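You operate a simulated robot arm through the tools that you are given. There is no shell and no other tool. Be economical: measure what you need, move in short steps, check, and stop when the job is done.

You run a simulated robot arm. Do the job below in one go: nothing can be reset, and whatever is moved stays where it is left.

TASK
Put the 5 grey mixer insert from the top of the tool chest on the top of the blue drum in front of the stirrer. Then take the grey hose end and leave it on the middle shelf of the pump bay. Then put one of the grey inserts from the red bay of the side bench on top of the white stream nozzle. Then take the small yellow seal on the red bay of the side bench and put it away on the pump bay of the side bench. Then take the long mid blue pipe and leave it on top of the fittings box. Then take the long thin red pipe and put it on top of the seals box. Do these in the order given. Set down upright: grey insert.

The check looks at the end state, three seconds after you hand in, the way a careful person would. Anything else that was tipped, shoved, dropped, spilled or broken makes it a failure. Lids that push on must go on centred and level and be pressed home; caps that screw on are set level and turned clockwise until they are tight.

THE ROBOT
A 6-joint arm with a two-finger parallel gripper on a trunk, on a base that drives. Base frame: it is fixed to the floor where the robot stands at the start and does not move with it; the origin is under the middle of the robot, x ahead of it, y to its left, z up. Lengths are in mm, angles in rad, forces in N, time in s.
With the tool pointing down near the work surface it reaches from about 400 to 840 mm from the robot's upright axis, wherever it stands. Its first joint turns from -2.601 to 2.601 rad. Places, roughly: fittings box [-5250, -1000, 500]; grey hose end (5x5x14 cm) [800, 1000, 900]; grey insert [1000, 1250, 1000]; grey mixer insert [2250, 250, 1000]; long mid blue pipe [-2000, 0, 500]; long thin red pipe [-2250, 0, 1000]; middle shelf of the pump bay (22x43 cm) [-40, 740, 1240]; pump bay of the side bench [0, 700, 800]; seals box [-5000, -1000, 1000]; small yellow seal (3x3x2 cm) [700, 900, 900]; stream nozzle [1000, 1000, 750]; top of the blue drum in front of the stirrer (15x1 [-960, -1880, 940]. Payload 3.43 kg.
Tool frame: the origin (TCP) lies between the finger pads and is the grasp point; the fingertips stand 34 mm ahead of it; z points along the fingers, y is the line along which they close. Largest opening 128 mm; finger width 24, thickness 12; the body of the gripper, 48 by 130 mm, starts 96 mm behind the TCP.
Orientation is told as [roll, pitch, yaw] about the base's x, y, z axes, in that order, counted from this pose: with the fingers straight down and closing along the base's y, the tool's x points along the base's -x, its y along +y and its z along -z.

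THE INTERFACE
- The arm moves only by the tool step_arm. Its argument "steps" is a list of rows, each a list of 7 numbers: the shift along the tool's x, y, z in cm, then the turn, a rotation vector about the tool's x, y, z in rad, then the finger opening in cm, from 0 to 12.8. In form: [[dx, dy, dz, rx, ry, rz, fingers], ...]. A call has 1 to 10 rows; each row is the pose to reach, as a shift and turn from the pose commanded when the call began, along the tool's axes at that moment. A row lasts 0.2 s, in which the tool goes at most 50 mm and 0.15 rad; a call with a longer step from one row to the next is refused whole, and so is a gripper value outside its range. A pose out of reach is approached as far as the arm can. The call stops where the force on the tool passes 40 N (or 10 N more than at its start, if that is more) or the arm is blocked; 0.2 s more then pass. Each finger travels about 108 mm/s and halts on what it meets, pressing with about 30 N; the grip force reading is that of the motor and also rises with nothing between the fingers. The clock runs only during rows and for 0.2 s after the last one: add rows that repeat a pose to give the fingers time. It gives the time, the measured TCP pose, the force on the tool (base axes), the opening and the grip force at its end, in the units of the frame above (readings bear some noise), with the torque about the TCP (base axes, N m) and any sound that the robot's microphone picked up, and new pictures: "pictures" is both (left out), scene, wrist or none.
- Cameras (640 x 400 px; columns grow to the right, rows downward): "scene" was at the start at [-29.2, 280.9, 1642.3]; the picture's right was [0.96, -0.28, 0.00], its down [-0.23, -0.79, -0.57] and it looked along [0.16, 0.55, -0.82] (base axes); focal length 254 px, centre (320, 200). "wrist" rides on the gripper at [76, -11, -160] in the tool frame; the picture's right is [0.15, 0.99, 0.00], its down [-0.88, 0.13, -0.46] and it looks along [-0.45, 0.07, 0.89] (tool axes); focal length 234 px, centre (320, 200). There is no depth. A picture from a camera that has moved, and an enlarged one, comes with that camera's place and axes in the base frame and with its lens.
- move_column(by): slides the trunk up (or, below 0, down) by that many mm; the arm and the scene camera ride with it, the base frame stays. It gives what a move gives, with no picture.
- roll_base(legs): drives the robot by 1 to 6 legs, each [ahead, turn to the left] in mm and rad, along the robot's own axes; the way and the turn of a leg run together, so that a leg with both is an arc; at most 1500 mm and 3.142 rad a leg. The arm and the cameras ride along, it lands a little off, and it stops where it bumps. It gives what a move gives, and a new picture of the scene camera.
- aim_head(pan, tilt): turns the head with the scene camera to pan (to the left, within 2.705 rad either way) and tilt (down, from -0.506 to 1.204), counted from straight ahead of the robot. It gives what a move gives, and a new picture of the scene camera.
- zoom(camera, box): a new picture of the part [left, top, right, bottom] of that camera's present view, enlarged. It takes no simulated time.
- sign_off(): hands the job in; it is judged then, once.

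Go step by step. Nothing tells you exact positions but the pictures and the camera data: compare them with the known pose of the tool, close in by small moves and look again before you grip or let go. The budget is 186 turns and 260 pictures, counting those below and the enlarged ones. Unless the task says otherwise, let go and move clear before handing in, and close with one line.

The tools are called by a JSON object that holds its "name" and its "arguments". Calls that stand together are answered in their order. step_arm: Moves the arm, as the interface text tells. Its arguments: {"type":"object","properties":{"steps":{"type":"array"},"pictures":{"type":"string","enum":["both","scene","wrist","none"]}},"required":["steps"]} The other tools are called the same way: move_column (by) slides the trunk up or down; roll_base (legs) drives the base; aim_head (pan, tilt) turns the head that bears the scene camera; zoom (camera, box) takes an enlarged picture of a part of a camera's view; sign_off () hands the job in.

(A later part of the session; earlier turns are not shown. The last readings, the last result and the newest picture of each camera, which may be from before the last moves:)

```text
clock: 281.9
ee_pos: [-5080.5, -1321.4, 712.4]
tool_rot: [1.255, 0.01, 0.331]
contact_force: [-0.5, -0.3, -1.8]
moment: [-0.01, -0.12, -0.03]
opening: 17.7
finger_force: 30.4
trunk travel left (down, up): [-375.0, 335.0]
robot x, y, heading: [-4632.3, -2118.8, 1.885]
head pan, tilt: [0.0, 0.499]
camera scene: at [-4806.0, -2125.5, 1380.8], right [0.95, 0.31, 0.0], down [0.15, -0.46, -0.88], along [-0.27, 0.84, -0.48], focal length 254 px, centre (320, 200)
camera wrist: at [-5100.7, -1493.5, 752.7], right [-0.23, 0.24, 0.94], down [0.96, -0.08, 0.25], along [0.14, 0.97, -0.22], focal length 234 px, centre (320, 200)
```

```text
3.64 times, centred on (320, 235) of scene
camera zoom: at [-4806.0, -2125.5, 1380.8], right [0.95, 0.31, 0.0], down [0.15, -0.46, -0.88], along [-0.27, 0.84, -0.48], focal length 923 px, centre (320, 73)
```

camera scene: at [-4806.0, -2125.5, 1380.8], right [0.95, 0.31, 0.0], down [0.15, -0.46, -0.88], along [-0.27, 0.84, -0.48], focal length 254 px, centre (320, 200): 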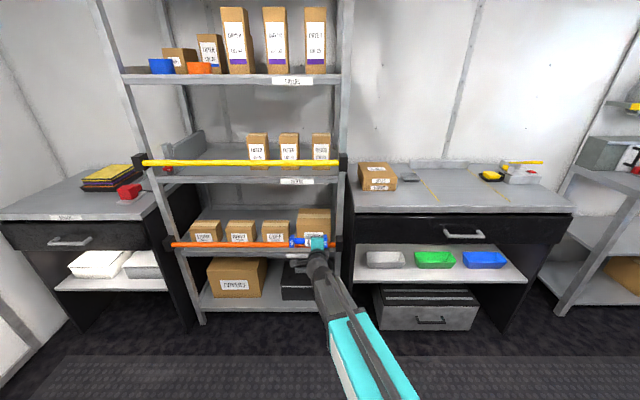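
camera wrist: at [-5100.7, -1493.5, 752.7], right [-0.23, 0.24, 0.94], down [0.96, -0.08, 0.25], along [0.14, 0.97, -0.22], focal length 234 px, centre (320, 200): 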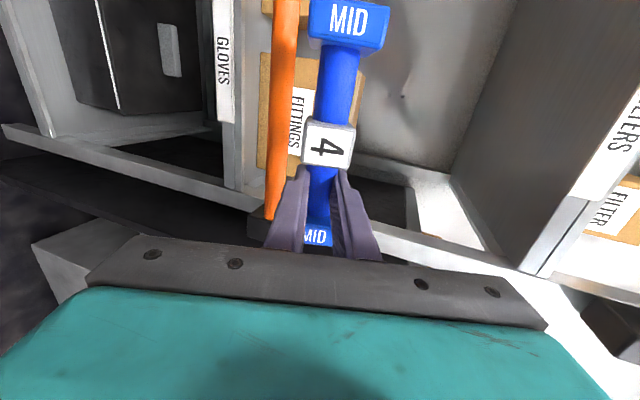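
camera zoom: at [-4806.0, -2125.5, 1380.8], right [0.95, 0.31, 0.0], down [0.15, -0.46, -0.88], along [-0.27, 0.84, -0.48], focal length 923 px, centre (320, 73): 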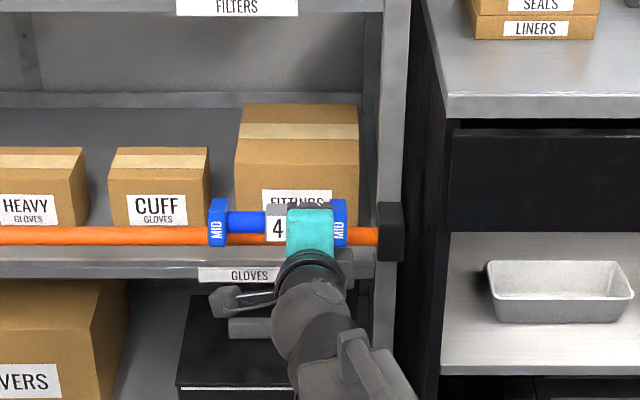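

The pose works: tilt 72°, pipe parallel to the box. I'll raise 30 mm, shift 18 mm right, then drive in 200 mm.

{"name": "step_arm", "arguments": {"steps": [[-0.9, 1.43, -0.47, 0, 0, 0, 1.5], [-1.8, 2.85, -0.93, 0, 0, 0, 1.5]], "pictures": "none"}}

{"name": "roll_base", "arguments": {"legs": [[180, 0]]}}

{"name": "zoom", "arguments": {"camera": "scene", "box": [240, 180, 400, 290]}}

{"name": "zoom", "arguments": {"camera": "wrist", "box": [0, 0, 640, 400]}}

```text
clock: 282.6
ee_pos: [-5062.2, -1314.8, 744.0]
tool_rot: [1.256, 0.011, 0.33]
contact_force: [-0.2, -0.3, -2.8]
moment: [0.0, -0.03, 0.01]
opening: 17.2
finger_force: 29.8
trunk travel left (down, up): [-375.0, 335.0]
robot x, y, heading: [-4627.9, -2115.3, 1.887]
head pan, tilt: [0.0, 0.499]
```

```text
clock: 284.2
ee_pos: [-5117.5, -1143.1, 744.1]
tool_rot: [1.257, 0.011, 0.329]
contact_force: [0.5, 0.0, -2.2]
moment: [-0.01, -0.08, 0.0]
opening: 17.5
finger_force: 29.9
trunk travel left (down, up): [-375.0, 335.0]
robot x, y, heading: [-4686.8, -1952.5, 1.887]
head pan, tilt: [0.0, 0.499]
camera scene: at [-4861.7, -1953.8, 1380.8], right [0.95, 0.31, 0.0], down [0.15, -0.46, -0.88], along [-0.27, 0.84, -0.48], focal length 254 px, centre (320, 200)
```

scene: 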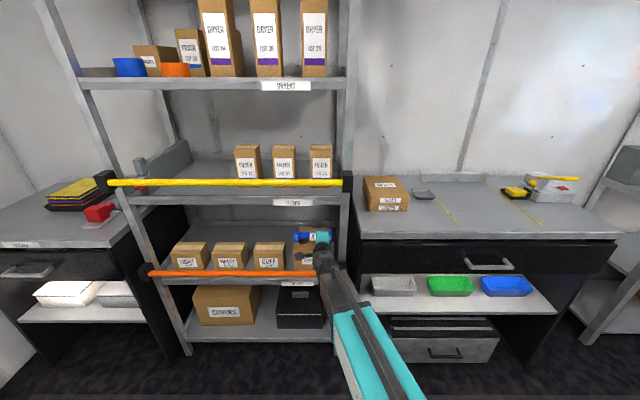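

```text
3.64 times, centred on (320, 235) of scene
camera zoom: at [-4861.7, -1953.8, 1380.8], right [0.95, 0.31, 0.0], down [0.15, -0.46, -0.88], along [-0.27, 0.84, -0.48], focal length 923 px, centre (320, 73)
```

zoom: 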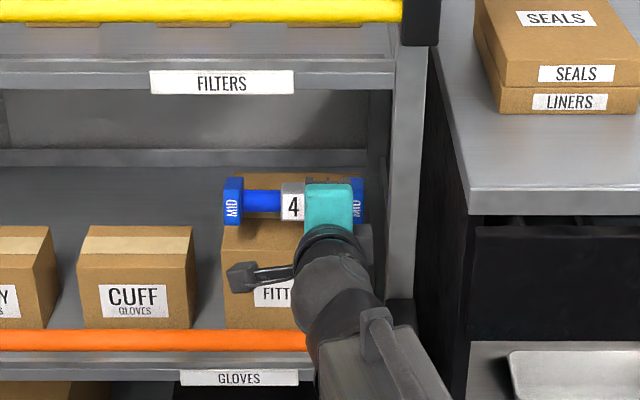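

```text
1.00 times, centred on (320, 200) of wrist (not enlarged: the box is as wide or as high as the picture)
camera zoom: at [-5138.7, -1315.5, 783.6], right [-0.23, 0.24, 0.94], down [0.96, -0.09, 0.26], along [0.14, 0.97, -0.22], focal length 234 px, centre (320, 200)
```

zoom: 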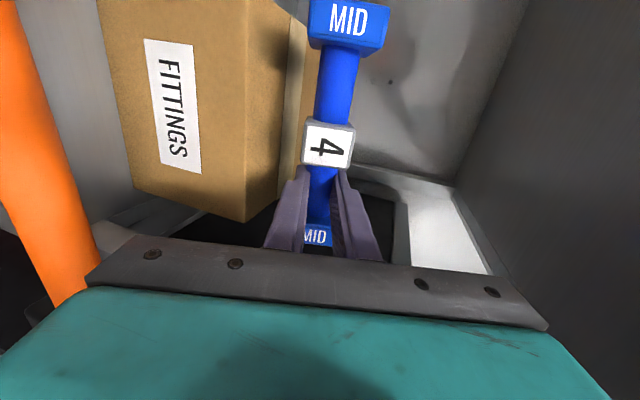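

The pipe lines up with the box. I'll extend 56 mm over it, then check.

{"name": "step_arm", "arguments": {"steps": [[0, 0.87, 2.66, 0, 0, 0, 1.5], [0, 1.74, 5.32, 0, 0, 0, 1.5]], "pictures": "wrist"}}

{"name": "zoom", "arguments": {"camera": "scene", "box": [260, 200, 380, 290]}}

```text
clock: 284.8
ee_pos: [-5136.1, -1091.0, 742.6]
tool_rot: [1.255, 0.011, 0.329]
contact_force: [0.1, 0.2, -2.9]
moment: [-0.02, -0.06, -0.03]
opening: 17.3
finger_force: 30.1
trunk travel left (down, up): [-375.0, 335.0]
robot x, y, heading: [-4685.1, -1948.5, 1.881]
head pan, tilt: [0.0, 0.499]
camera wrist: at [-5156.8, -1261.7, 782.9], right [-0.23, 0.25, 0.94], down [0.96, -0.09, 0.26], along [0.14, 0.97, -0.22], focal length 234 px, centre (320, 200)
```

wrist: 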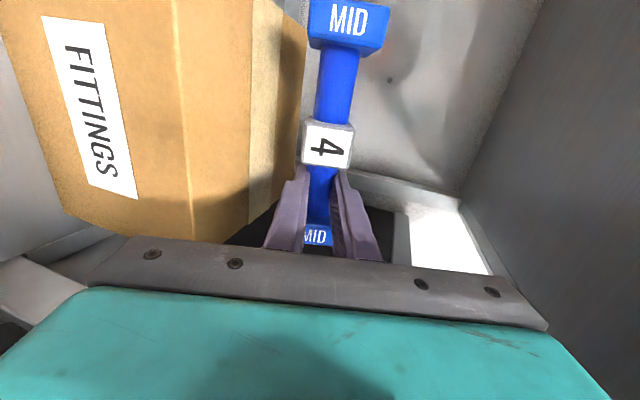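

```text
4.44 times, centred on (320, 245) of scene
camera zoom: at [-4861.8, -1953.5, 1380.7], right [0.95, 0.31, 0.0], down [0.15, -0.46, -0.88], along [-0.27, 0.84, -0.48], focal length 1128 px, centre (320, 0)
```

zoom: 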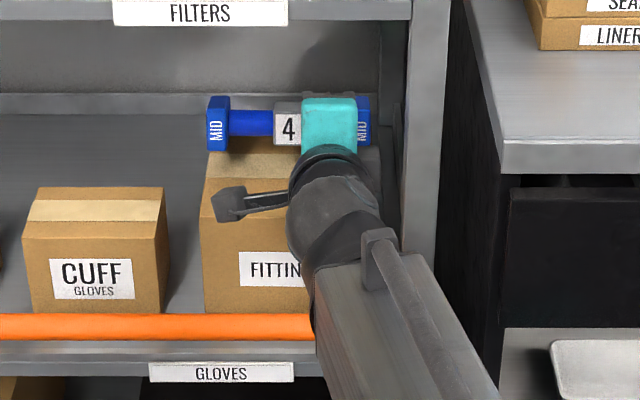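

The pipe is over the box centre. I'll lower slowly to contact.

{"name": "step_arm", "arguments": {"steps": [[0, -1.43, 0.47, 0, 0, 0, 1.5], [0, -2.2, 0.72, 0, 0, 0, 1.5], [0, -2.7, 0.88, 0, 0, 0, 1.5], [0, -3.1, 1.0, 0, 0, 0, 1.5], [0, -3.5, 1.15, 0, 0, 0, 1.5]], "pictures": "wrist"}}

{"name": "zoom", "arguments": {"camera": "scene", "box": [260, 200, 380, 290]}}

```text
clock: 286.0
ee_pos: [-5136.4, -1090.4, 713.7]
tool_rot: [1.265, 0.009, 0.334]
contact_force: [1.7, 3.5, 31.4]
moment: [1.23, 0.15, -0.16]
opening: 17.3
finger_force: 29.5
trunk travel left (down, up): [-375.0, 335.0]
robot x, y, heading: [-4687.3, -1946.3, 1.885]
head pan, tilt: [0.0, 0.499]
camera wrist: at [-5156.1, -1263.7, 752.4], right [-0.23, 0.24, 0.95], down [0.96, -0.09, 0.25], along [0.14, 0.97, -0.21], focal length 234 px, centre (320, 200)
```

wrist: 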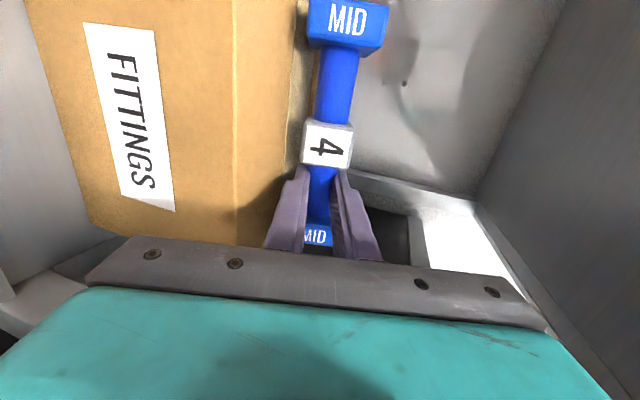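

```text
4.44 times, centred on (320, 245) of scene
camera zoom: at [-4859.8, -1956.9, 1381.6], right [0.95, 0.31, 0.0], down [0.15, -0.45, -0.88], along [-0.27, 0.84, -0.48], focal length 1128 px, centre (320, 0)
```

zoom: 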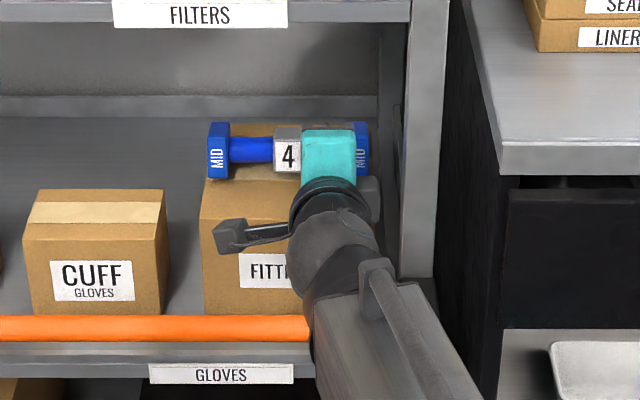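

It's in contact at 31 N. I'll relax the push, open a little and see how it settles.

{"name": "step_arm", "arguments": {"steps": [[0, 0.5, -0.16, 0, 0, 0, 1.6], [0, 0.6, -0.2, 0, 0, 0, 2.0], [0, 0.6, -0.2, 0, 0, 0, 2.4], [0, 0.6, -0.2, 0, 0, 0, 2.8], [0, 0.6, -0.2, 0, 0, 0, 2.8]], "pictures": "wrist"}}

{"name": "zoom", "arguments": {"camera": "wrist", "box": [200, 0, 440, 260]}}

{"name": "zoom", "arguments": {"camera": "scene", "box": [260, 200, 380, 290]}}

```text
clock: 287.2
ee_pos: [-5135.1, -1089.7, 714.0]
tool_rot: [1.255, 0.011, 0.328]
contact_force: [3.0, -1.1, 4.6]
moment: [0.1, -0.14, -0.07]
opening: 25.6
finger_force: 0.1
trunk travel left (down, up): [-375.0, 335.0]
robot x, y, heading: [-4684.1, -1949.3, 1.885]
head pan, tilt: [0.0, 0.499]
camera wrist: at [-5156.5, -1262.7, 753.5], right [-0.23, 0.24, 0.94], down [0.96, -0.09, 0.26], along [0.14, 0.97, -0.22], focal length 234 px, centre (320, 200)
```

wrist: 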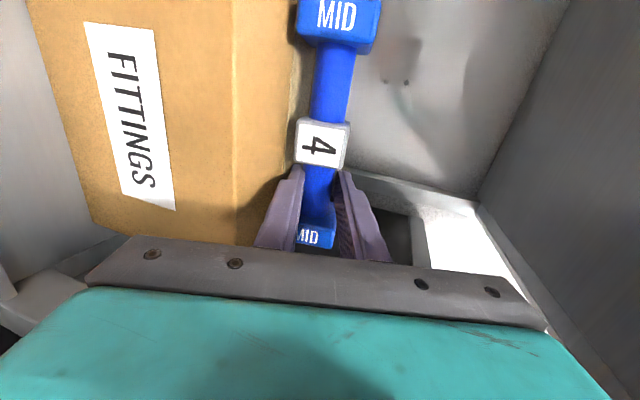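

```text
1.54 times, centred on (320, 130) of wrist
camera zoom: at [-5156.5, -1262.7, 753.5], right [-0.23, 0.24, 0.94], down [0.96, -0.09, 0.26], along [0.14, 0.97, -0.22], focal length 360 px, centre (320, 308)
```

zoom: 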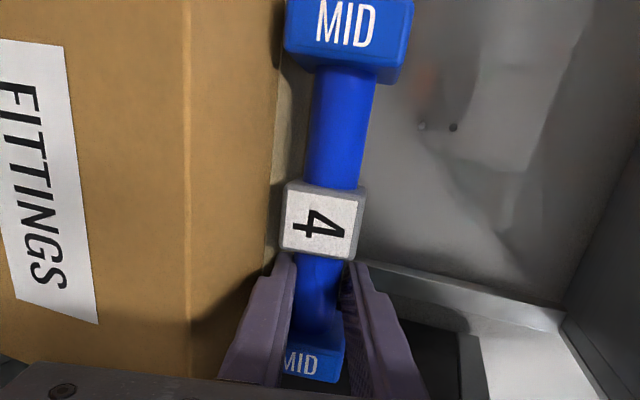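

```text
4.44 times, centred on (320, 245) of scene
camera zoom: at [-4861.2, -1954.3, 1380.8], right [0.95, 0.31, 0.0], down [0.15, -0.45, -0.88], along [-0.27, 0.84, -0.48], focal length 1128 px, centre (320, 0)
```

zoom: 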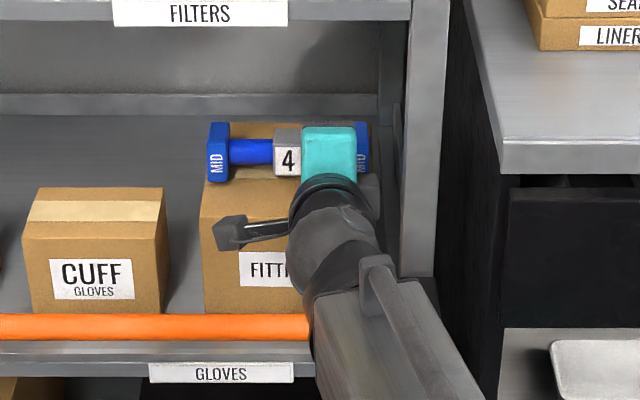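

The pipe rests on the box with the lower finger just under the shaft. I'll retreat straight back horizontally so that finger drops away from it.

{"name": "step_arm", "arguments": {"steps": [[0, -0.25, -0.95, 0, 0, 0, 2.6], [0, -0.5, -1.9, 0, 0, 0, 2.6], [0, -0.8, -2.85, 0, 0, 0, 2.6], [0, -1.0, -3.8, 0, 0, 0, 2.6]], "pictures": "wrist"}}

{"name": "zoom", "arguments": {"camera": "scene", "box": [260, 200, 380, 290]}}

```text
clock: 288.2
ee_pos: [-5122.7, -1126.8, 715.6]
tool_rot: [1.256, 0.009, 0.33]
contact_force: [-0.2, 0.3, -1.1]
moment: [-0.04, 0.03, 0.02]
opening: 26.9
finger_force: 0.7
trunk travel left (down, up): [-375.0, 335.0]
robot x, y, heading: [-4687.6, -1944.5, 1.887]
head pan, tilt: [0.0, 0.499]
camera wrist: at [-5144.1, -1299.9, 755.2], right [-0.23, 0.25, 0.94], down [0.96, -0.09, 0.26], along [0.14, 0.97, -0.22], focal length 234 px, centre (320, 200)
```

wrist: 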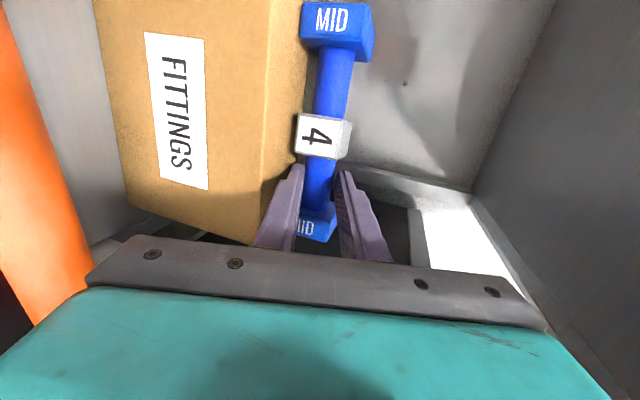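

```text
4.44 times, centred on (320, 245) of scene
camera zoom: at [-4861.7, -1953.6, 1380.7], right [0.95, 0.31, 0.0], down [0.15, -0.46, -0.88], along [-0.27, 0.84, -0.48], focal length 1128 px, centre (320, 0)
```

zoom: 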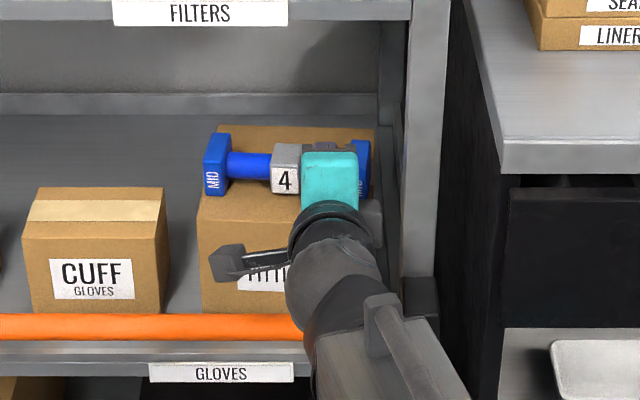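

The pipe slid about 15 mm toward me but is still on the box. I'll enlarge to see whether the fingers are clear before retreating further.

{"name": "zoom", "arguments": {"camera": "wrist", "box": [240, 100, 400, 260]}}

{"name": "zoom", "arguments": {"camera": "scene", "box": [290, 220, 360, 270]}}

```text
2.50 times, centred on (320, 180) of wrist
camera zoom: at [-5144.1, -1299.9, 755.2], right [-0.23, 0.25, 0.94], down [0.96, -0.09, 0.26], along [0.14, 0.97, -0.22], focal length 585 px, centre (320, 250)
```

zoom: 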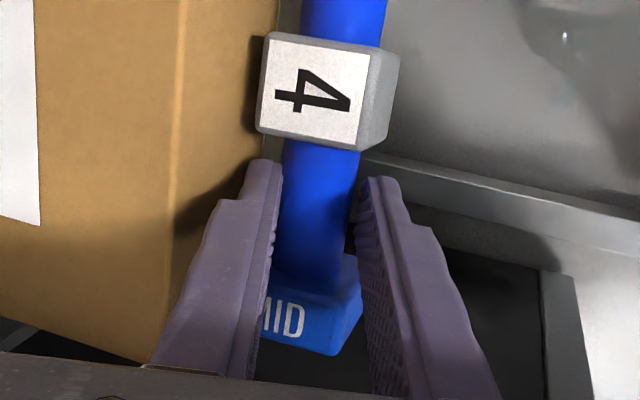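

```text
8.00 times, centred on (325, 245) of scene
camera zoom: at [-4861.7, -1953.6, 1380.7], right [0.95, 0.31, 0.0], down [0.15, -0.46, -0.88], along [-0.27, 0.84, -0.48], focal length 2030 px, centre (280, -160)
```

zoom: 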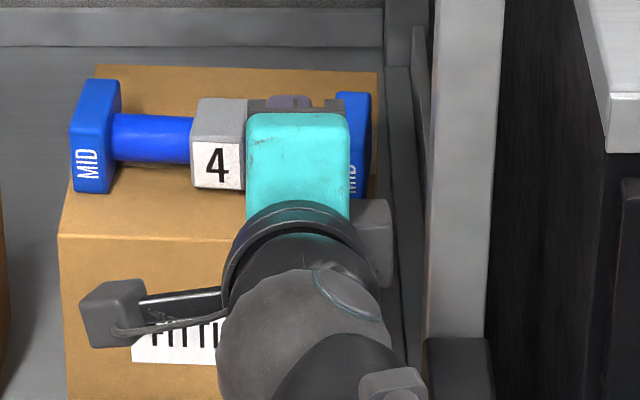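

It lies flat on the box, with the tips just about clear. I'll pull straight back another 45 mm.

{"name": "step_arm", "arguments": {"steps": [[0, -1.0, -3.2, 0, 0, 0, 2.6], [0, -1.6, -5.5, 0, 0, 0, 2.6]], "pictures": "wrist"}}

{"name": "zoom", "arguments": {"camera": "scene", "box": [280, 210, 360, 280]}}

```text
clock: 288.8
ee_pos: [-5105.2, -1181.8, 716.8]
tool_rot: [1.257, 0.012, 0.329]
contact_force: [0.1, 0.2, -0.7]
moment: [-0.05, 0.0, -0.02]
opening: 26.5
finger_force: 0.4
trunk travel left (down, up): [-375.0, 335.0]
robot x, y, heading: [-4686.4, -1944.1, 1.884]
head pan, tilt: [0.0, 0.499]
camera wrist: at [-5125.4, -1353.8, 757.0], right [-0.23, 0.24, 0.94], down [0.96, -0.09, 0.26], along [0.14, 0.97, -0.22], focal length 234 px, centre (320, 200)
```

wrist: 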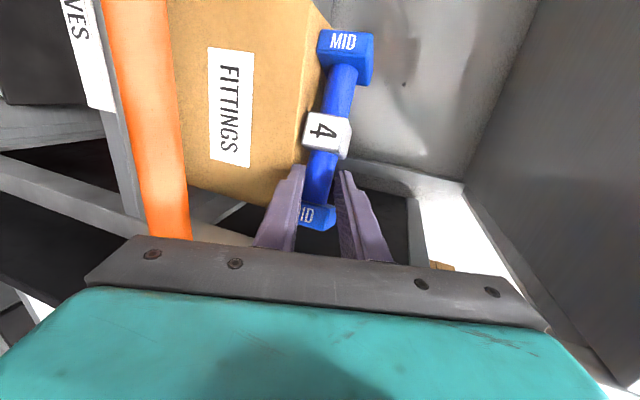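

```text
5.71 times, centred on (320, 245) of scene
camera zoom: at [-4861.7, -1953.6, 1380.8], right [0.95, 0.31, 0.0], down [0.15, -0.46, -0.88], along [-0.27, 0.84, -0.48], focal length 1450 px, centre (320, -57)
```

zoom: 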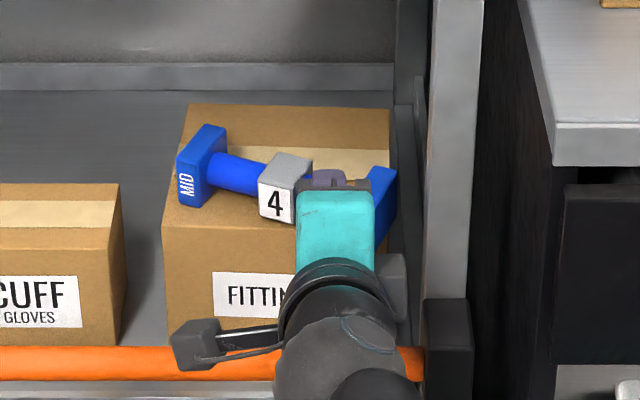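

The pipe got dragged askew because the fingers were opened too little for the shaft. I'll stop, re-grip it where it is, lift and correct its yaw before placing it again.

{"name": "step_arm", "arguments": {"steps": [[0, 0.1, 0.5, 0, 0, 0, 2.6], [0, 0.1, 0.9, 0, 0, 0, 2.2], [0, 0.1, 0.9, 0, 0, 0, 1.5], [0, 0.1, 0.9, 0, 0, 0, 1.2], [0, 0.1, 0.9, 0, 0, 0, 1.2]], "pictures": "wrist"}}

{"name": "zoom", "arguments": {"camera": "scene", "box": [280, 210, 360, 280]}}

```text
clock: 290.0
ee_pos: [-5107.5, -1173.3, 716.3]
tool_rot: [1.256, 0.012, 0.329]
contact_force: [-0.1, 0.3, -0.6]
moment: [0.03, 0.08, -0.01]
opening: 18.4
finger_force: 29.9
trunk travel left (down, up): [-375.0, 335.0]
robot x, y, heading: [-4685.2, -1946.0, 1.887]
head pan, tilt: [0.0, 0.499]
camera wrist: at [-5129.1, -1345.3, 755.0], right [-0.23, 0.24, 0.94], down [0.96, -0.09, 0.26], along [0.14, 0.97, -0.22], focal length 234 px, centre (320, 200)
```

wrist: 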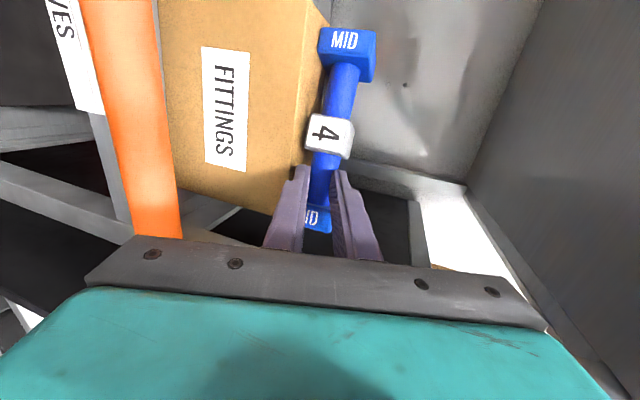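

```text
5.71 times, centred on (320, 245) of scene
camera zoom: at [-4861.7, -1953.7, 1380.8], right [0.95, 0.31, 0.0], down [0.15, -0.46, -0.88], along [-0.27, 0.84, -0.48], focal length 1450 px, centre (320, -57)
```

zoom: 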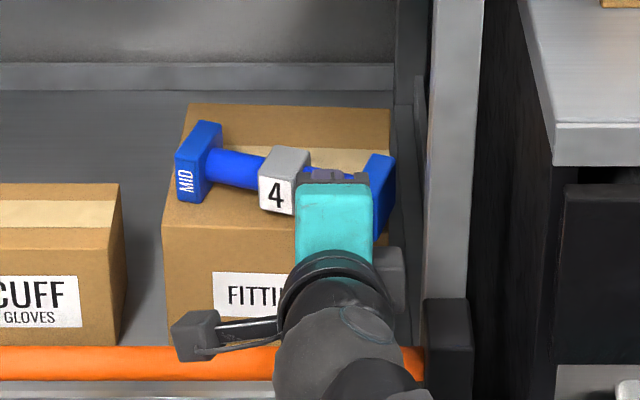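

It's gripped again. I'll lift 25 mm and rotate the tool 0.31 rad about the vertical to square the pipe with the box.

{"name": "step_arm", "arguments": {"steps": [[0, 1.14, -0.37, 0, 0, 0, 1.2], [0, 2.38, -0.78, 0, 0, 0, 1.2], [0, 2.38, -0.78, 0, 0.098, -0.032, 1.2], [0, 2.38, -0.78, 0, 0.197, -0.064, 1.2], [0, 2.38, -0.78, 0, 0.295, -0.096, 1.2]], "pictures": "wrist"}}

{"name": "zoom", "arguments": {"camera": "scene", "box": [270, 200, 370, 280]}}

```text
clock: 291.2
ee_pos: [-5102.6, -1171.6, 734.0]
tool_rot: [1.234, -0.057, 0.595]
contact_force: [-2.4, -0.8, -2.0]
moment: [-0.1, -0.14, -0.07]
opening: 17.8
finger_force: 30.3
out of reach, approached as far as the arm can: row 5
trunk travel left (down, up): [-375.0, 335.0]
robot x, y, heading: [-4683.7, -1945.6, 1.881]
head pan, tilt: [0.0, 0.499]
camera wrist: at [-5080.3, -1343.9, 772.6], right [-0.35, 0.16, 0.92], down [0.93, 0.16, 0.32], along [-0.1, 0.97, -0.21], focal length 234 px, centre (320, 200)
```

wrist: 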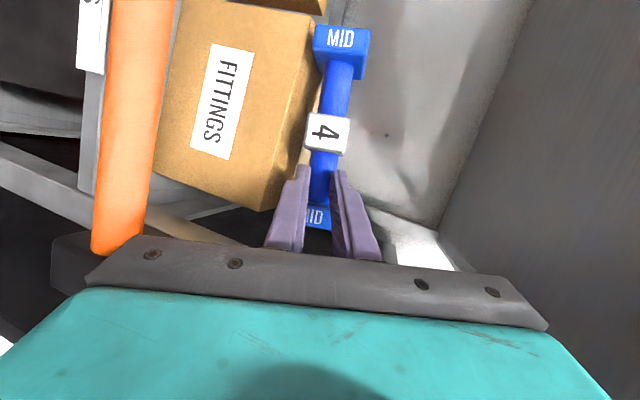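

```text
5.00 times, centred on (320, 240) of scene
camera zoom: at [-4861.8, -1953.7, 1380.8], right [0.95, 0.31, 0.0], down [0.15, -0.46, -0.88], along [-0.27, 0.84, -0.48], focal length 1269 px, centre (320, 0)
```

zoom: 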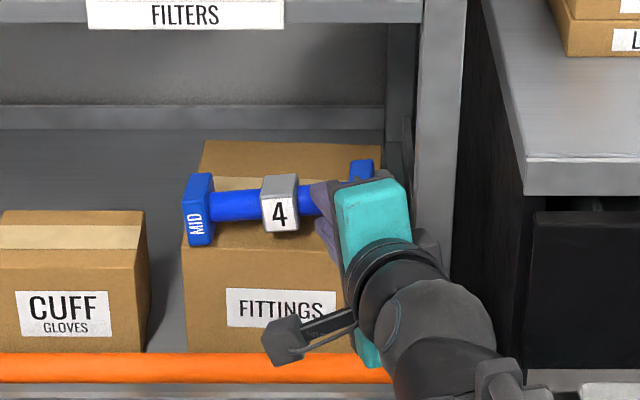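

The yaw is nearly right, although the left end sags a little. I'll move the pipe over the box centre and look.

{"name": "step_arm", "arguments": {"steps": [[-0.7, 0.8, 1.7, 0, 0, 0, 1.2], [-1.4, 1.5, 3.5, 0, 0, 0, 1.2], [-2.0, 2.1, 5.2, 0, 0, 0, 1.2]], "pictures": "wrist"}}

{"name": "zoom", "arguments": {"camera": "scene", "box": [270, 200, 370, 280]}}

```text
clock: 291.9
ee_pos: [-5117.7, -1129.3, 740.1]
tool_rot: [1.244, 0.012, 0.592]
contact_force: [3.9, -7.8, 0.6]
moment: [0.19, -0.29, -0.57]
opening: 17.3
finger_force: 30.4
trunk travel left (down, up): [-375.0, 335.0]
robot x, y, heading: [-4689.1, -1947.0, 1.886]
head pan, tilt: [0.0, 0.499]
stopped in row 3: the force on the tool passed its limit at 64 N (the readings are from after the stop); the commanded pose is now the measured one
camera wrist: at [-5093.1, -1301.1, 781.8], right [-0.29, 0.19, 0.94], down [0.95, 0.17, 0.26], along [-0.11, 0.97, -0.23], focal length 234 px, centre (320, 200)
```

wrist: 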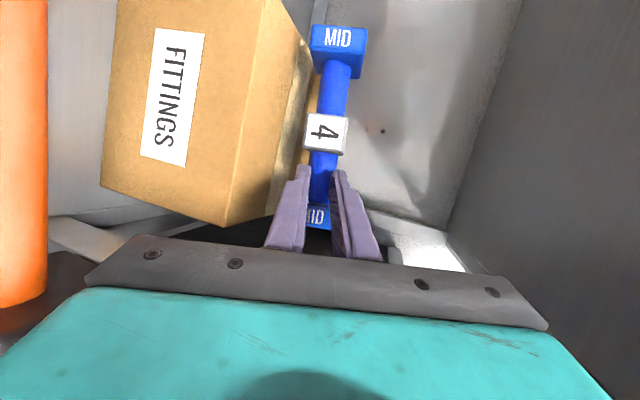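

```text
5.00 times, centred on (320, 240) of scene
camera zoom: at [-4861.3, -1954.7, 1380.9], right [0.95, 0.31, 0.0], down [0.15, -0.45, -0.88], along [-0.27, 0.84, -0.48], focal length 1269 px, centre (320, 0)
```

zoom: 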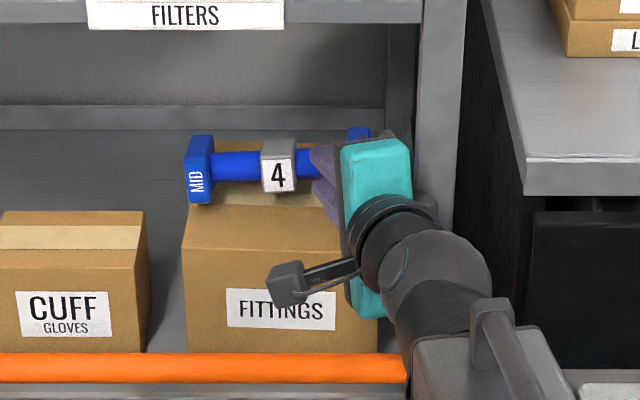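

Some part of the gripper brushed the rack post, but the pipe now looks level and parallel over the box. I'll ease off 5 mm left and lower to contact.

{"name": "step_arm", "arguments": {"steps": [[0.5, 0, 0, 0, 0, 0, 1.2], [0.5, -1.4, 0.48, 0, 0, 0, 1.2], [0.5, -2.2, 0.75, 0, 0, 0, 1.2], [0.5, -2.8, 0.95, 0, 0, 0, 1.2], [0.5, -3.3, 1.1, 0, 0, 0, 1.2], [0.5, -3.7, 1.25, 0, 0, 0, 1.2]], "pictures": "wrist"}}

{"name": "zoom", "arguments": {"camera": "scene", "box": [270, 200, 370, 280]}}

```text
clock: 293.3
ee_pos: [-5121.8, -1129.3, 712.3]
tool_rot: [1.263, 0.008, 0.586]
contact_force: [-2.9, 0.5, 17.5]
moment: [0.57, 0.3, 0.06]
opening: 20.8
finger_force: 7.5
trunk travel left (down, up): [-375.0, 335.0]
robot x, y, heading: [-4686.0, -1946.7, 1.886]
head pan, tilt: [0.0, 0.499]
stopped in row 6: the force on the tool passed its limit at 44 N (the readings are from after the stop); the commanded pose is now the measured one
camera wrist: at [-5098.7, -1302.7, 750.5], right [-0.28, 0.17, 0.94], down [0.95, 0.16, 0.25], along [-0.11, 0.97, -0.21], focal length 234 px, centre (320, 200)
```

wrist: 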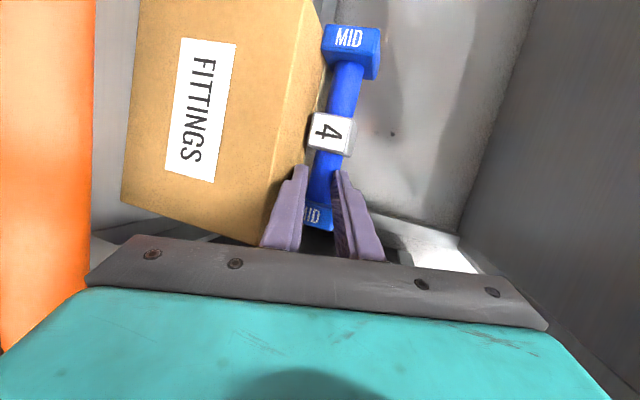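

```text
5.00 times, centred on (320, 240) of scene
camera zoom: at [-4860.7, -1955.8, 1380.8], right [0.95, 0.31, 0.0], down [0.15, -0.45, -0.88], along [-0.27, 0.84, -0.48], focal length 1269 px, centre (320, 0)
```

zoom: 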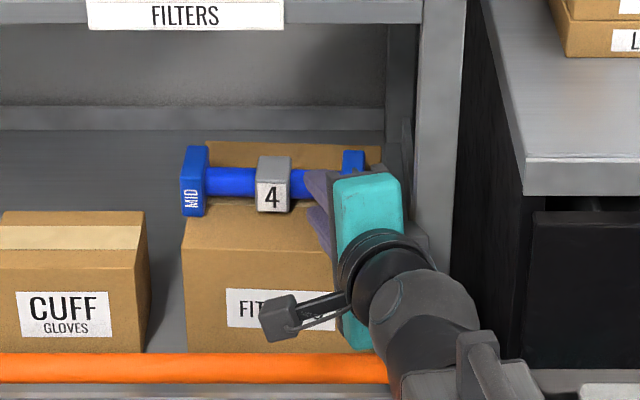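

The pipe now lies level and square on the box. I'll open with a slight rise, then pivot the tool about the shaft toward 45° so no finger stays under it.

{"name": "step_arm", "arguments": {"steps": [[0, 0.1, 0, 0, 0, 0, 2.1], [0, 0.2, -0.05, 0, 0, 0, 2.5], [0, 0.25, -0.05, 0, 0, 0, 2.8], [0, 0.25, -0.05, 0, 0, 0, 2.8]], "pictures": "wrist"}}

{"name": "zoom", "arguments": {"camera": "scene", "box": [270, 200, 370, 280]}}

{"name": "zoom", "arguments": {"camera": "wrist", "box": [260, 110, 400, 260]}}

```text
clock: 294.3
ee_pos: [-5122.0, -1130.2, 711.3]
tool_rot: [1.257, 0.009, 0.587]
contact_force: [-1.3, 2.5, 19.6]
moment: [0.57, 0.22, 0.02]
opening: 21.1
finger_force: 0.1
trunk travel left (down, up): [-375.0, 335.0]
robot x, y, heading: [-4684.9, -1946.0, 1.884]
head pan, tilt: [0.0, 0.499]
camera wrist: at [-5098.5, -1302.5, 751.1], right [-0.28, 0.18, 0.94], down [0.95, 0.16, 0.26], along [-0.11, 0.97, -0.22], focal length 234 px, centre (320, 200)
```

wrist: 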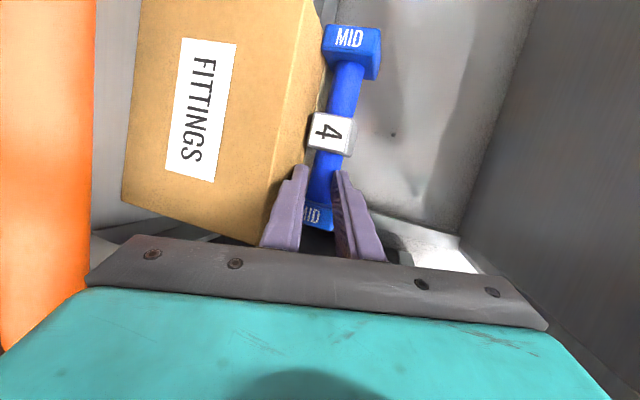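

```text
5.00 times, centred on (320, 240) of scene
camera zoom: at [-4860.7, -1955.7, 1380.9], right [0.95, 0.31, 0.0], down [0.15, -0.45, -0.88], along [-0.27, 0.84, -0.48], focal length 1269 px, centre (320, 0)
```

zoom: 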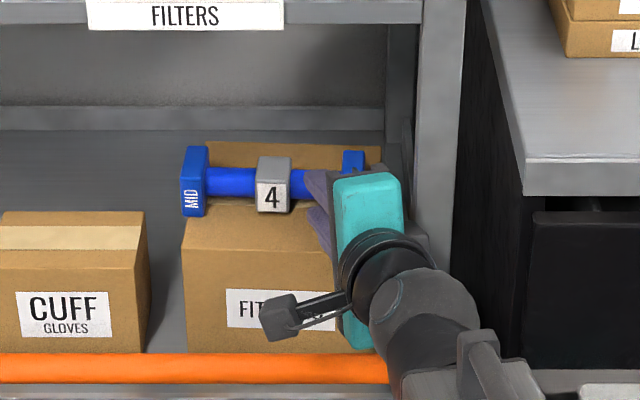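

```text
2.67 times, centred on (330, 185) of wrist
camera zoom: at [-5098.5, -1302.5, 751.1], right [-0.28, 0.18, 0.94], down [0.95, 0.16, 0.26], along [-0.11, 0.97, -0.22], focal length 624 px, centre (293, 240)
```

zoom: 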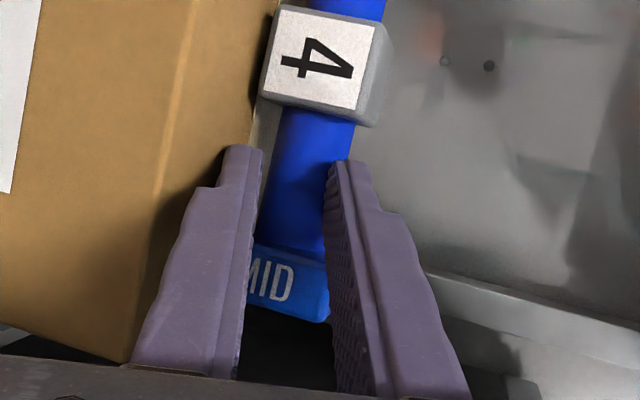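

The lower finger is pressing on the box, so I'll raise 5 mm more while opening.

{"name": "step_arm", "arguments": {"steps": [[0, 0.2, 0, 0, 0, 0, 2.8], [0, 0.35, 0, 0, 0, 0, 2.9], [0, 0.5, 0, 0, 0, 0, 3.0], [0, 0.5, 0, 0, 0, 0, 3.0]], "pictures": "wrist"}}

{"name": "zoom", "arguments": {"camera": "wrist", "box": [260, 110, 400, 260]}}

```text
clock: 295.3
ee_pos: [-5123.4, -1128.4, 714.4]
tool_rot: [1.254, 0.011, 0.589]
contact_force: [7.3, -0.2, 5.6]
moment: [0.17, -0.22, -0.13]
opening: 27.1
finger_force: 0.0
trunk travel left (down, up): [-375.0, 335.0]
robot x, y, heading: [-4686.9, -1945.1, 1.884]
head pan, tilt: [0.0, 0.499]
camera wrist: at [-5099.3, -1301.3, 754.7], right [-0.29, 0.18, 0.94], down [0.95, 0.16, 0.26], along [-0.11, 0.97, -0.22], focal length 234 px, centre (320, 200)
```

wrist: 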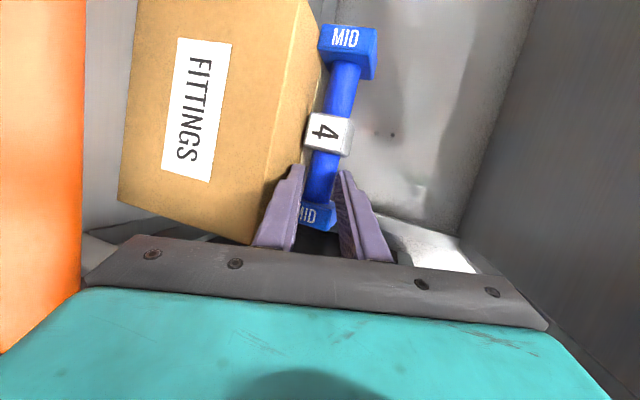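

```text
2.67 times, centred on (330, 185) of wrist
camera zoom: at [-5099.3, -1301.3, 754.7], right [-0.29, 0.18, 0.94], down [0.95, 0.16, 0.26], along [-0.11, 0.97, -0.22], focal length 624 px, centre (293, 240)
```

zoom: 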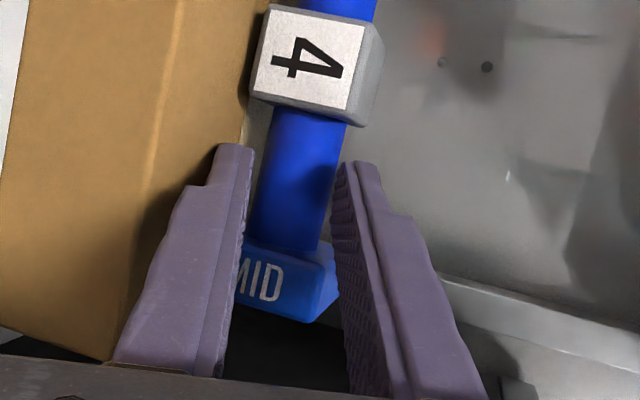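

The shaft is free inside the fingers. I'll pivot the tool about the shaft from 72° to 45° tilt.

{"name": "step_arm", "arguments": {"steps": [[0, 0.35, 0.08, 0.117, 0, 0, 3.0], [0, 0.68, 0.18, 0.234, 0, 0, 3.0], [0, 0.98, 0.3, 0.352, 0, 0, 3.0], [0, 1.23, 0.42, 0.469, 0, 0, 3.0]], "pictures": "wrist"}}

{"name": "zoom", "arguments": {"camera": "scene", "box": [270, 200, 370, 280]}}

{"name": "zoom", "arguments": {"camera": "wrist", "box": [260, 110, 400, 260]}}

```text
clock: 296.3
ee_pos: [-5127.4, -1122.7, 723.9]
tool_rot: [0.783, 0.012, 0.588]
contact_force: [1.0, 0.8, 0.9]
moment: [0.03, 0.0, 0.02]
opening: 31.0
finger_force: 0.9
trunk travel left (down, up): [-375.0, 335.0]
robot x, y, heading: [-4687.0, -1945.3, 1.884]
head pan, tilt: [0.0, 0.499]
camera wrist: at [-5122.7, -1264.7, 831.0], right [-0.51, 0.51, 0.7], down [0.86, 0.3, 0.41], along [0.0, 0.81, -0.59], focal length 234 px, centre (320, 200)
```

wrist: 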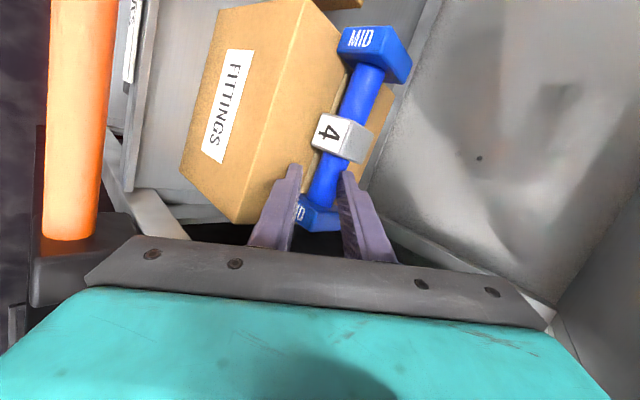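

```text
5.00 times, centred on (320, 240) of scene
camera zoom: at [-4861.5, -1953.9, 1380.8], right [0.95, 0.31, 0.0], down [0.15, -0.46, -0.88], along [-0.27, 0.84, -0.48], focal length 1269 px, centre (320, 0)
```

zoom: 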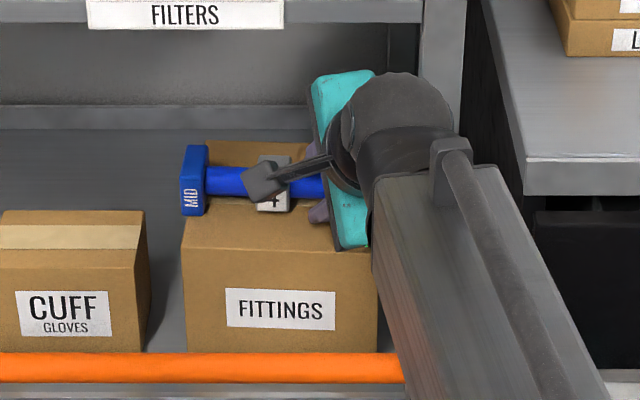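

```text
2.67 times, centred on (330, 185) of wrist
camera zoom: at [-5122.7, -1264.7, 831.0], right [-0.51, 0.51, 0.7], down [0.86, 0.3, 0.41], along [0.0, 0.81, -0.59], focal length 624 px, centre (293, 240)
```

zoom: 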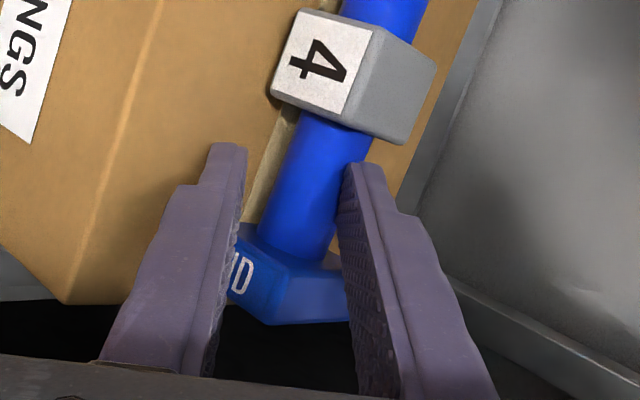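

The pipe stayed put and the fingers are free around the shaft. I'll withdraw 25 mm along the finger axis, then straight back.

{"name": "step_arm", "arguments": {"steps": [[0, 0, -0.8, 0, 0, 0, 3.0], [0, 0, -1.6, 0, 0, 0, 3.0], [0, 0, -2.6, 0, 0, 0, 3.0]], "pictures": "wrist"}}

{"name": "zoom", "arguments": {"camera": "scene", "box": [270, 200, 370, 280]}}

```text
clock: 297.1
ee_pos: [-5118.2, -1136.3, 742.7]
tool_rot: [0.784, 0.012, 0.591]
contact_force: [-2.0, -2.2, -1.1]
moment: [0.27, -0.16, -0.23]
opening: 29.8
finger_force: 0.0
trunk travel left (down, up): [-375.0, 335.0]
robot x, y, heading: [-4683.3, -1945.7, 1.889]
head pan, tilt: [0.0, 0.499]
camera wrist: at [-5112.2, -1280.4, 848.8], right [-0.51, 0.5, 0.7], down [0.86, 0.3, 0.41], along [-0.01, 0.81, -0.59], focal length 234 px, centre (320, 200)
```

wrist: 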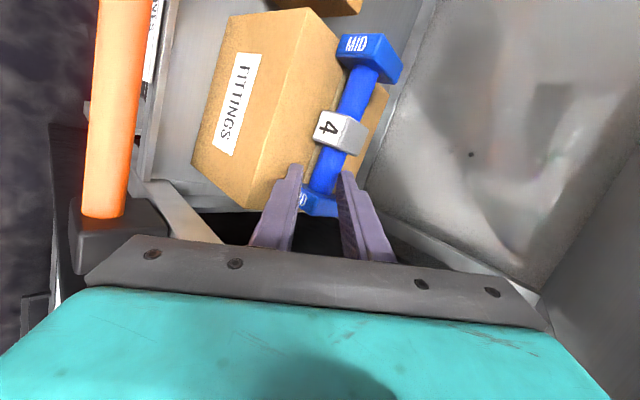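

```text
5.00 times, centred on (320, 240) of scene
camera zoom: at [-4861.8, -1953.9, 1380.7], right [0.95, 0.31, 0.0], down [0.15, -0.46, -0.88], along [-0.27, 0.84, -0.48], focal length 1269 px, centre (320, 0)
```

zoom: 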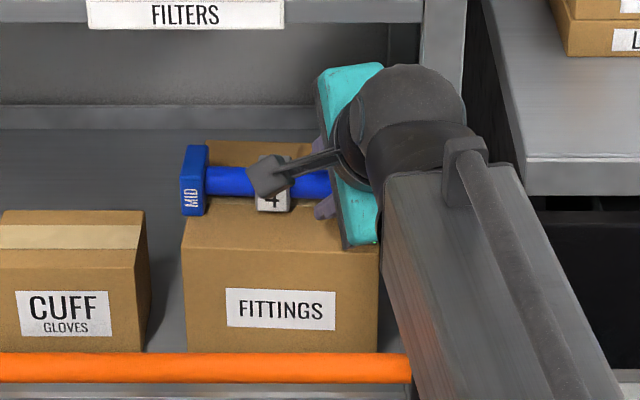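

It's clear of the pipe. I'll pull straight out of the rack, biased slightly left to avoid the post.

{"name": "step_arm", "arguments": {"steps": [[0.6, -1.0, -1.0, 0, 0, 0, 3.0], [1.7, -3.4, -3.4, 0, 0, 0, 3.0], [2.8, -5.9, -5.8, 0, 0, 0, 3.0], [3.9, -8.3, -8.2, 0, 0, 0, 3.0]], "pictures": "none"}}

{"name": "zoom", "arguments": {"camera": "scene", "box": [260, 190, 380, 290]}}

```text
clock: 298.1
ee_pos: [-5084.9, -1256.3, 742.9]
tool_rot: [0.786, 0.01, 0.589]
contact_force: [-0.2, -0.4, -0.5]
moment: [0.02, 0.02, -0.02]
opening: 29.8
finger_force: 0.0
trunk travel left (down, up): [-375.0, 335.0]
robot x, y, heading: [-4682.2, -1947.5, 1.883]
head pan, tilt: [0.0, 0.499]
```

```text
4.00 times, centred on (320, 240) of scene
camera zoom: at [-4861.6, -1953.7, 1380.8], right [0.95, 0.31, 0.0], down [0.15, -0.46, -0.88], along [-0.27, 0.84, -0.48], focal length 1015 px, centre (320, 40)
```

zoom: 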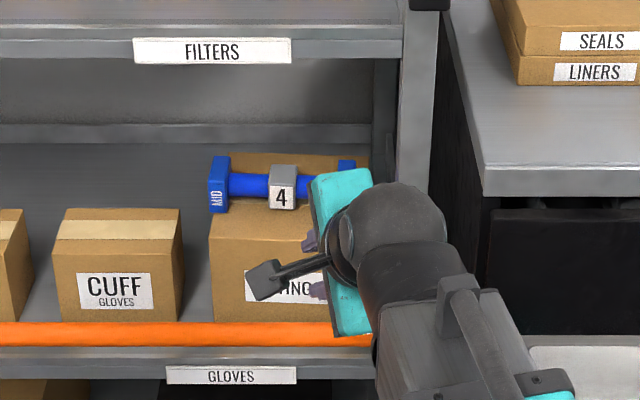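

The blue pipe lies squarely on the FITTINGS box. I'll back out, set the tool vertical with closing direction across the bench, and raise the trunk for travelling.

{"name": "roll_base", "arguments": {"legs": [[-180, 0]]}}

{"name": "zoom", "arguments": {"camera": "scene", "box": [250, 180, 370, 270]}}

{"name": "step_arm", "arguments": {"steps": [[0, 0, -0.5, 0.131, 0, 0, 6], [0, 0, -1, 0.262, 0, 0, 6], [0, 0, -1.5, 0.393, 0, 0, 6], [0, 0, -2, 0.524, 0, 0, 6], [0, 0, -2.5, 0.655, 0, 0, 6], [0, 0, -3, 0.786, 0, 0, 6]], "pictures": "none"}}

{"name": "move_column", "arguments": {"by": 320}}

```text
clock: 299.7
ee_pos: [-5029.1, -1428.8, 742.2]
tool_rot: [0.783, 0.01, 0.589]
contact_force: [-0.2, 0.1, 0.3]
moment: [0.0, -0.01, 0.0]
opening: 30.3
finger_force: 0.1
trunk travel left (down, up): [-375.0, 335.0]
robot x, y, heading: [-4630.9, -2119.4, 1.886]
head pan, tilt: [0.0, 0.499]
camera scene: at [-4805.4, -2127.4, 1380.8], right [0.95, 0.31, 0.0], down [0.15, -0.46, -0.88], along [-0.27, 0.84, -0.48], focal length 254 px, centre (320, 200)
```

scene: 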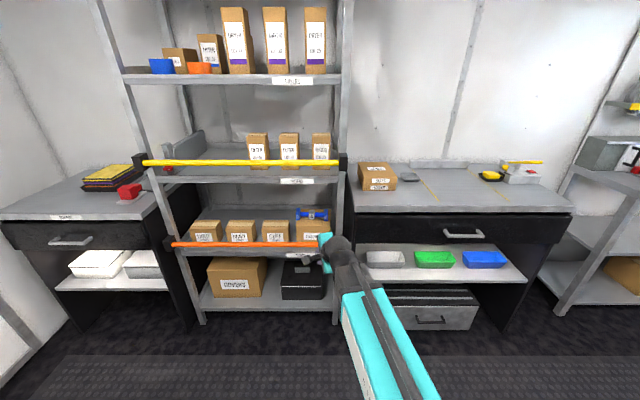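

```text
4.44 times, centred on (310, 225) of scene
camera zoom: at [-4805.4, -2127.4, 1380.8], right [0.95, 0.31, 0.0], down [0.15, -0.46, -0.88], along [-0.27, 0.84, -0.48], focal length 1128 px, centre (364, 89)
```

zoom: 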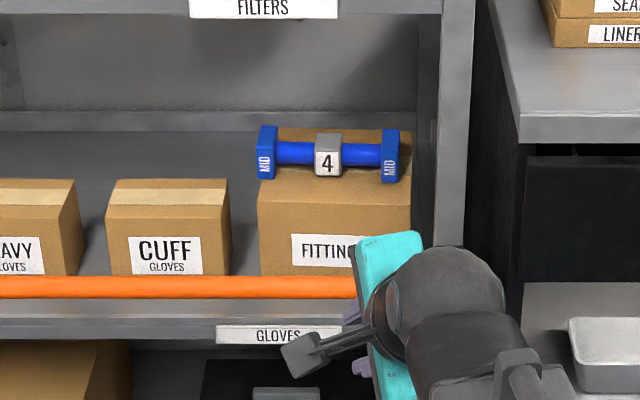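

```text
clock: 301.1
ee_pos: [-5017.7, -1447.3, 762.9]
tool_rot: [-0.003, 0.011, 0.591]
contact_force: [-0.5, -0.5, 0.7]
moment: [0.0, 0.03, 0.04]
opening: 59.8
finger_force: 0.1
trunk travel left (down, up): [-375.0, 335.0]
robot x, y, heading: [-4628.4, -2118.9, 1.886]
head pan, tilt: [0.0, 0.499]
```

```text
clock: 304.3
ee_pos: [-5016.4, -1448.1, 1082.1]
tool_rot: [-0.002, 0.011, 0.589]
contact_force: [0.4, 0.3, -0.2]
moment: [0.01, -0.03, 0.0]
opening: 60.0
finger_force: 0.0
trunk travel left (down, up): [-695.0, 15.0]
robot x, y, heading: [-4630.5, -2119.2, 1.886]
head pan, tilt: [0.0, 0.499]
```

The blue pipe is confirmed on the FITTINGS box. Now I'll square the gripper yaw and drive back to the red pipe on the bench.

{"name": "step_arm", "arguments": {"steps": [[0, 0, 0, 0, 0, 0.145, 6], [0, 0, 0, 0, 0, 0.285, 6]], "pictures": "none"}}

{"name": "roll_base", "arguments": {"legs": [[0, -1.484], [1500, 0], [1500, 0], [195, 0], [0, 1.468]]}}

```text
clock: 304.9
ee_pos: [-5016.2, -1446.6, 1081.3]
tool_rot: [-0.002, 0.01, 0.303]
contact_force: [-0.5, 0.6, 0.2]
moment: [0.02, 0.01, -0.03]
opening: 59.8
finger_force: 0.1
trunk travel left (down, up): [-695.0, 15.0]
robot x, y, heading: [-4630.0, -2117.9, 1.883]
head pan, tilt: [0.0, 0.499]
```

```text
clock: 332.7
ee_pos: [-2093.2, -194.6, 1082.2]
tool_rot: [-0.004, 0.01, 0.309]
contact_force: [0.2, 0.4, 0.2]
moment: [-0.02, 0.03, 0.05]
opening: 59.9
finger_force: 0.1
trunk travel left (down, up): [-695.0, 15.0]
robot x, y, heading: [-1731.1, -876.5, 1.88]
head pan, tilt: [0.0, 0.499]
camera scene: at [-1906.8, -881.6, 1700.8], right [0.95, 0.3, 0.0], down [0.15, -0.46, -0.88], along [-0.27, 0.84, -0.48], focal length 254 px, centre (320, 200)
```

scene: 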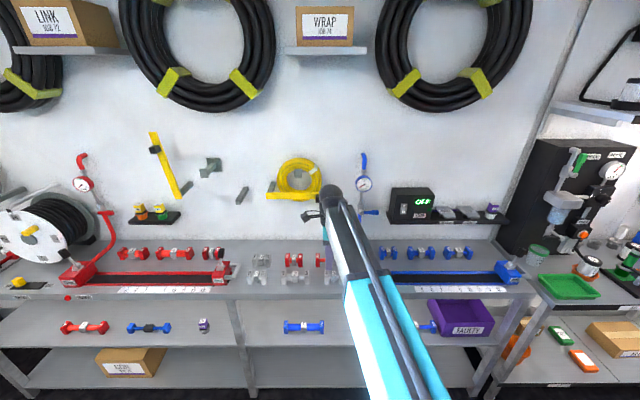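

I'm in front of the bench with the gripper above the pipe area. The wrist camera will show it.

{"name": "zoom", "arguments": {"camera": "wrist", "box": [0, 0, 640, 400]}}

```text
1.00 times, centred on (320, 200) of wrist (not enlarged: the box is as wide or as high as the picture)
camera zoom: at [-2160.0, -227.7, 1243.4], right [-0.44, 0.9, 0.0], down [0.8, 0.4, 0.45], along [0.4, 0.19, -0.89], focal length 234 px, centre (320, 200)
```

zoom: 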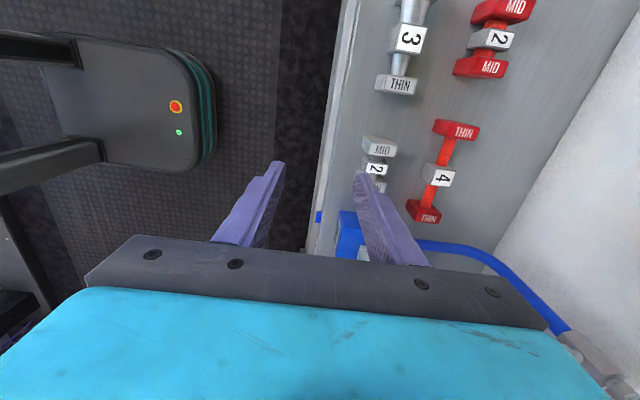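

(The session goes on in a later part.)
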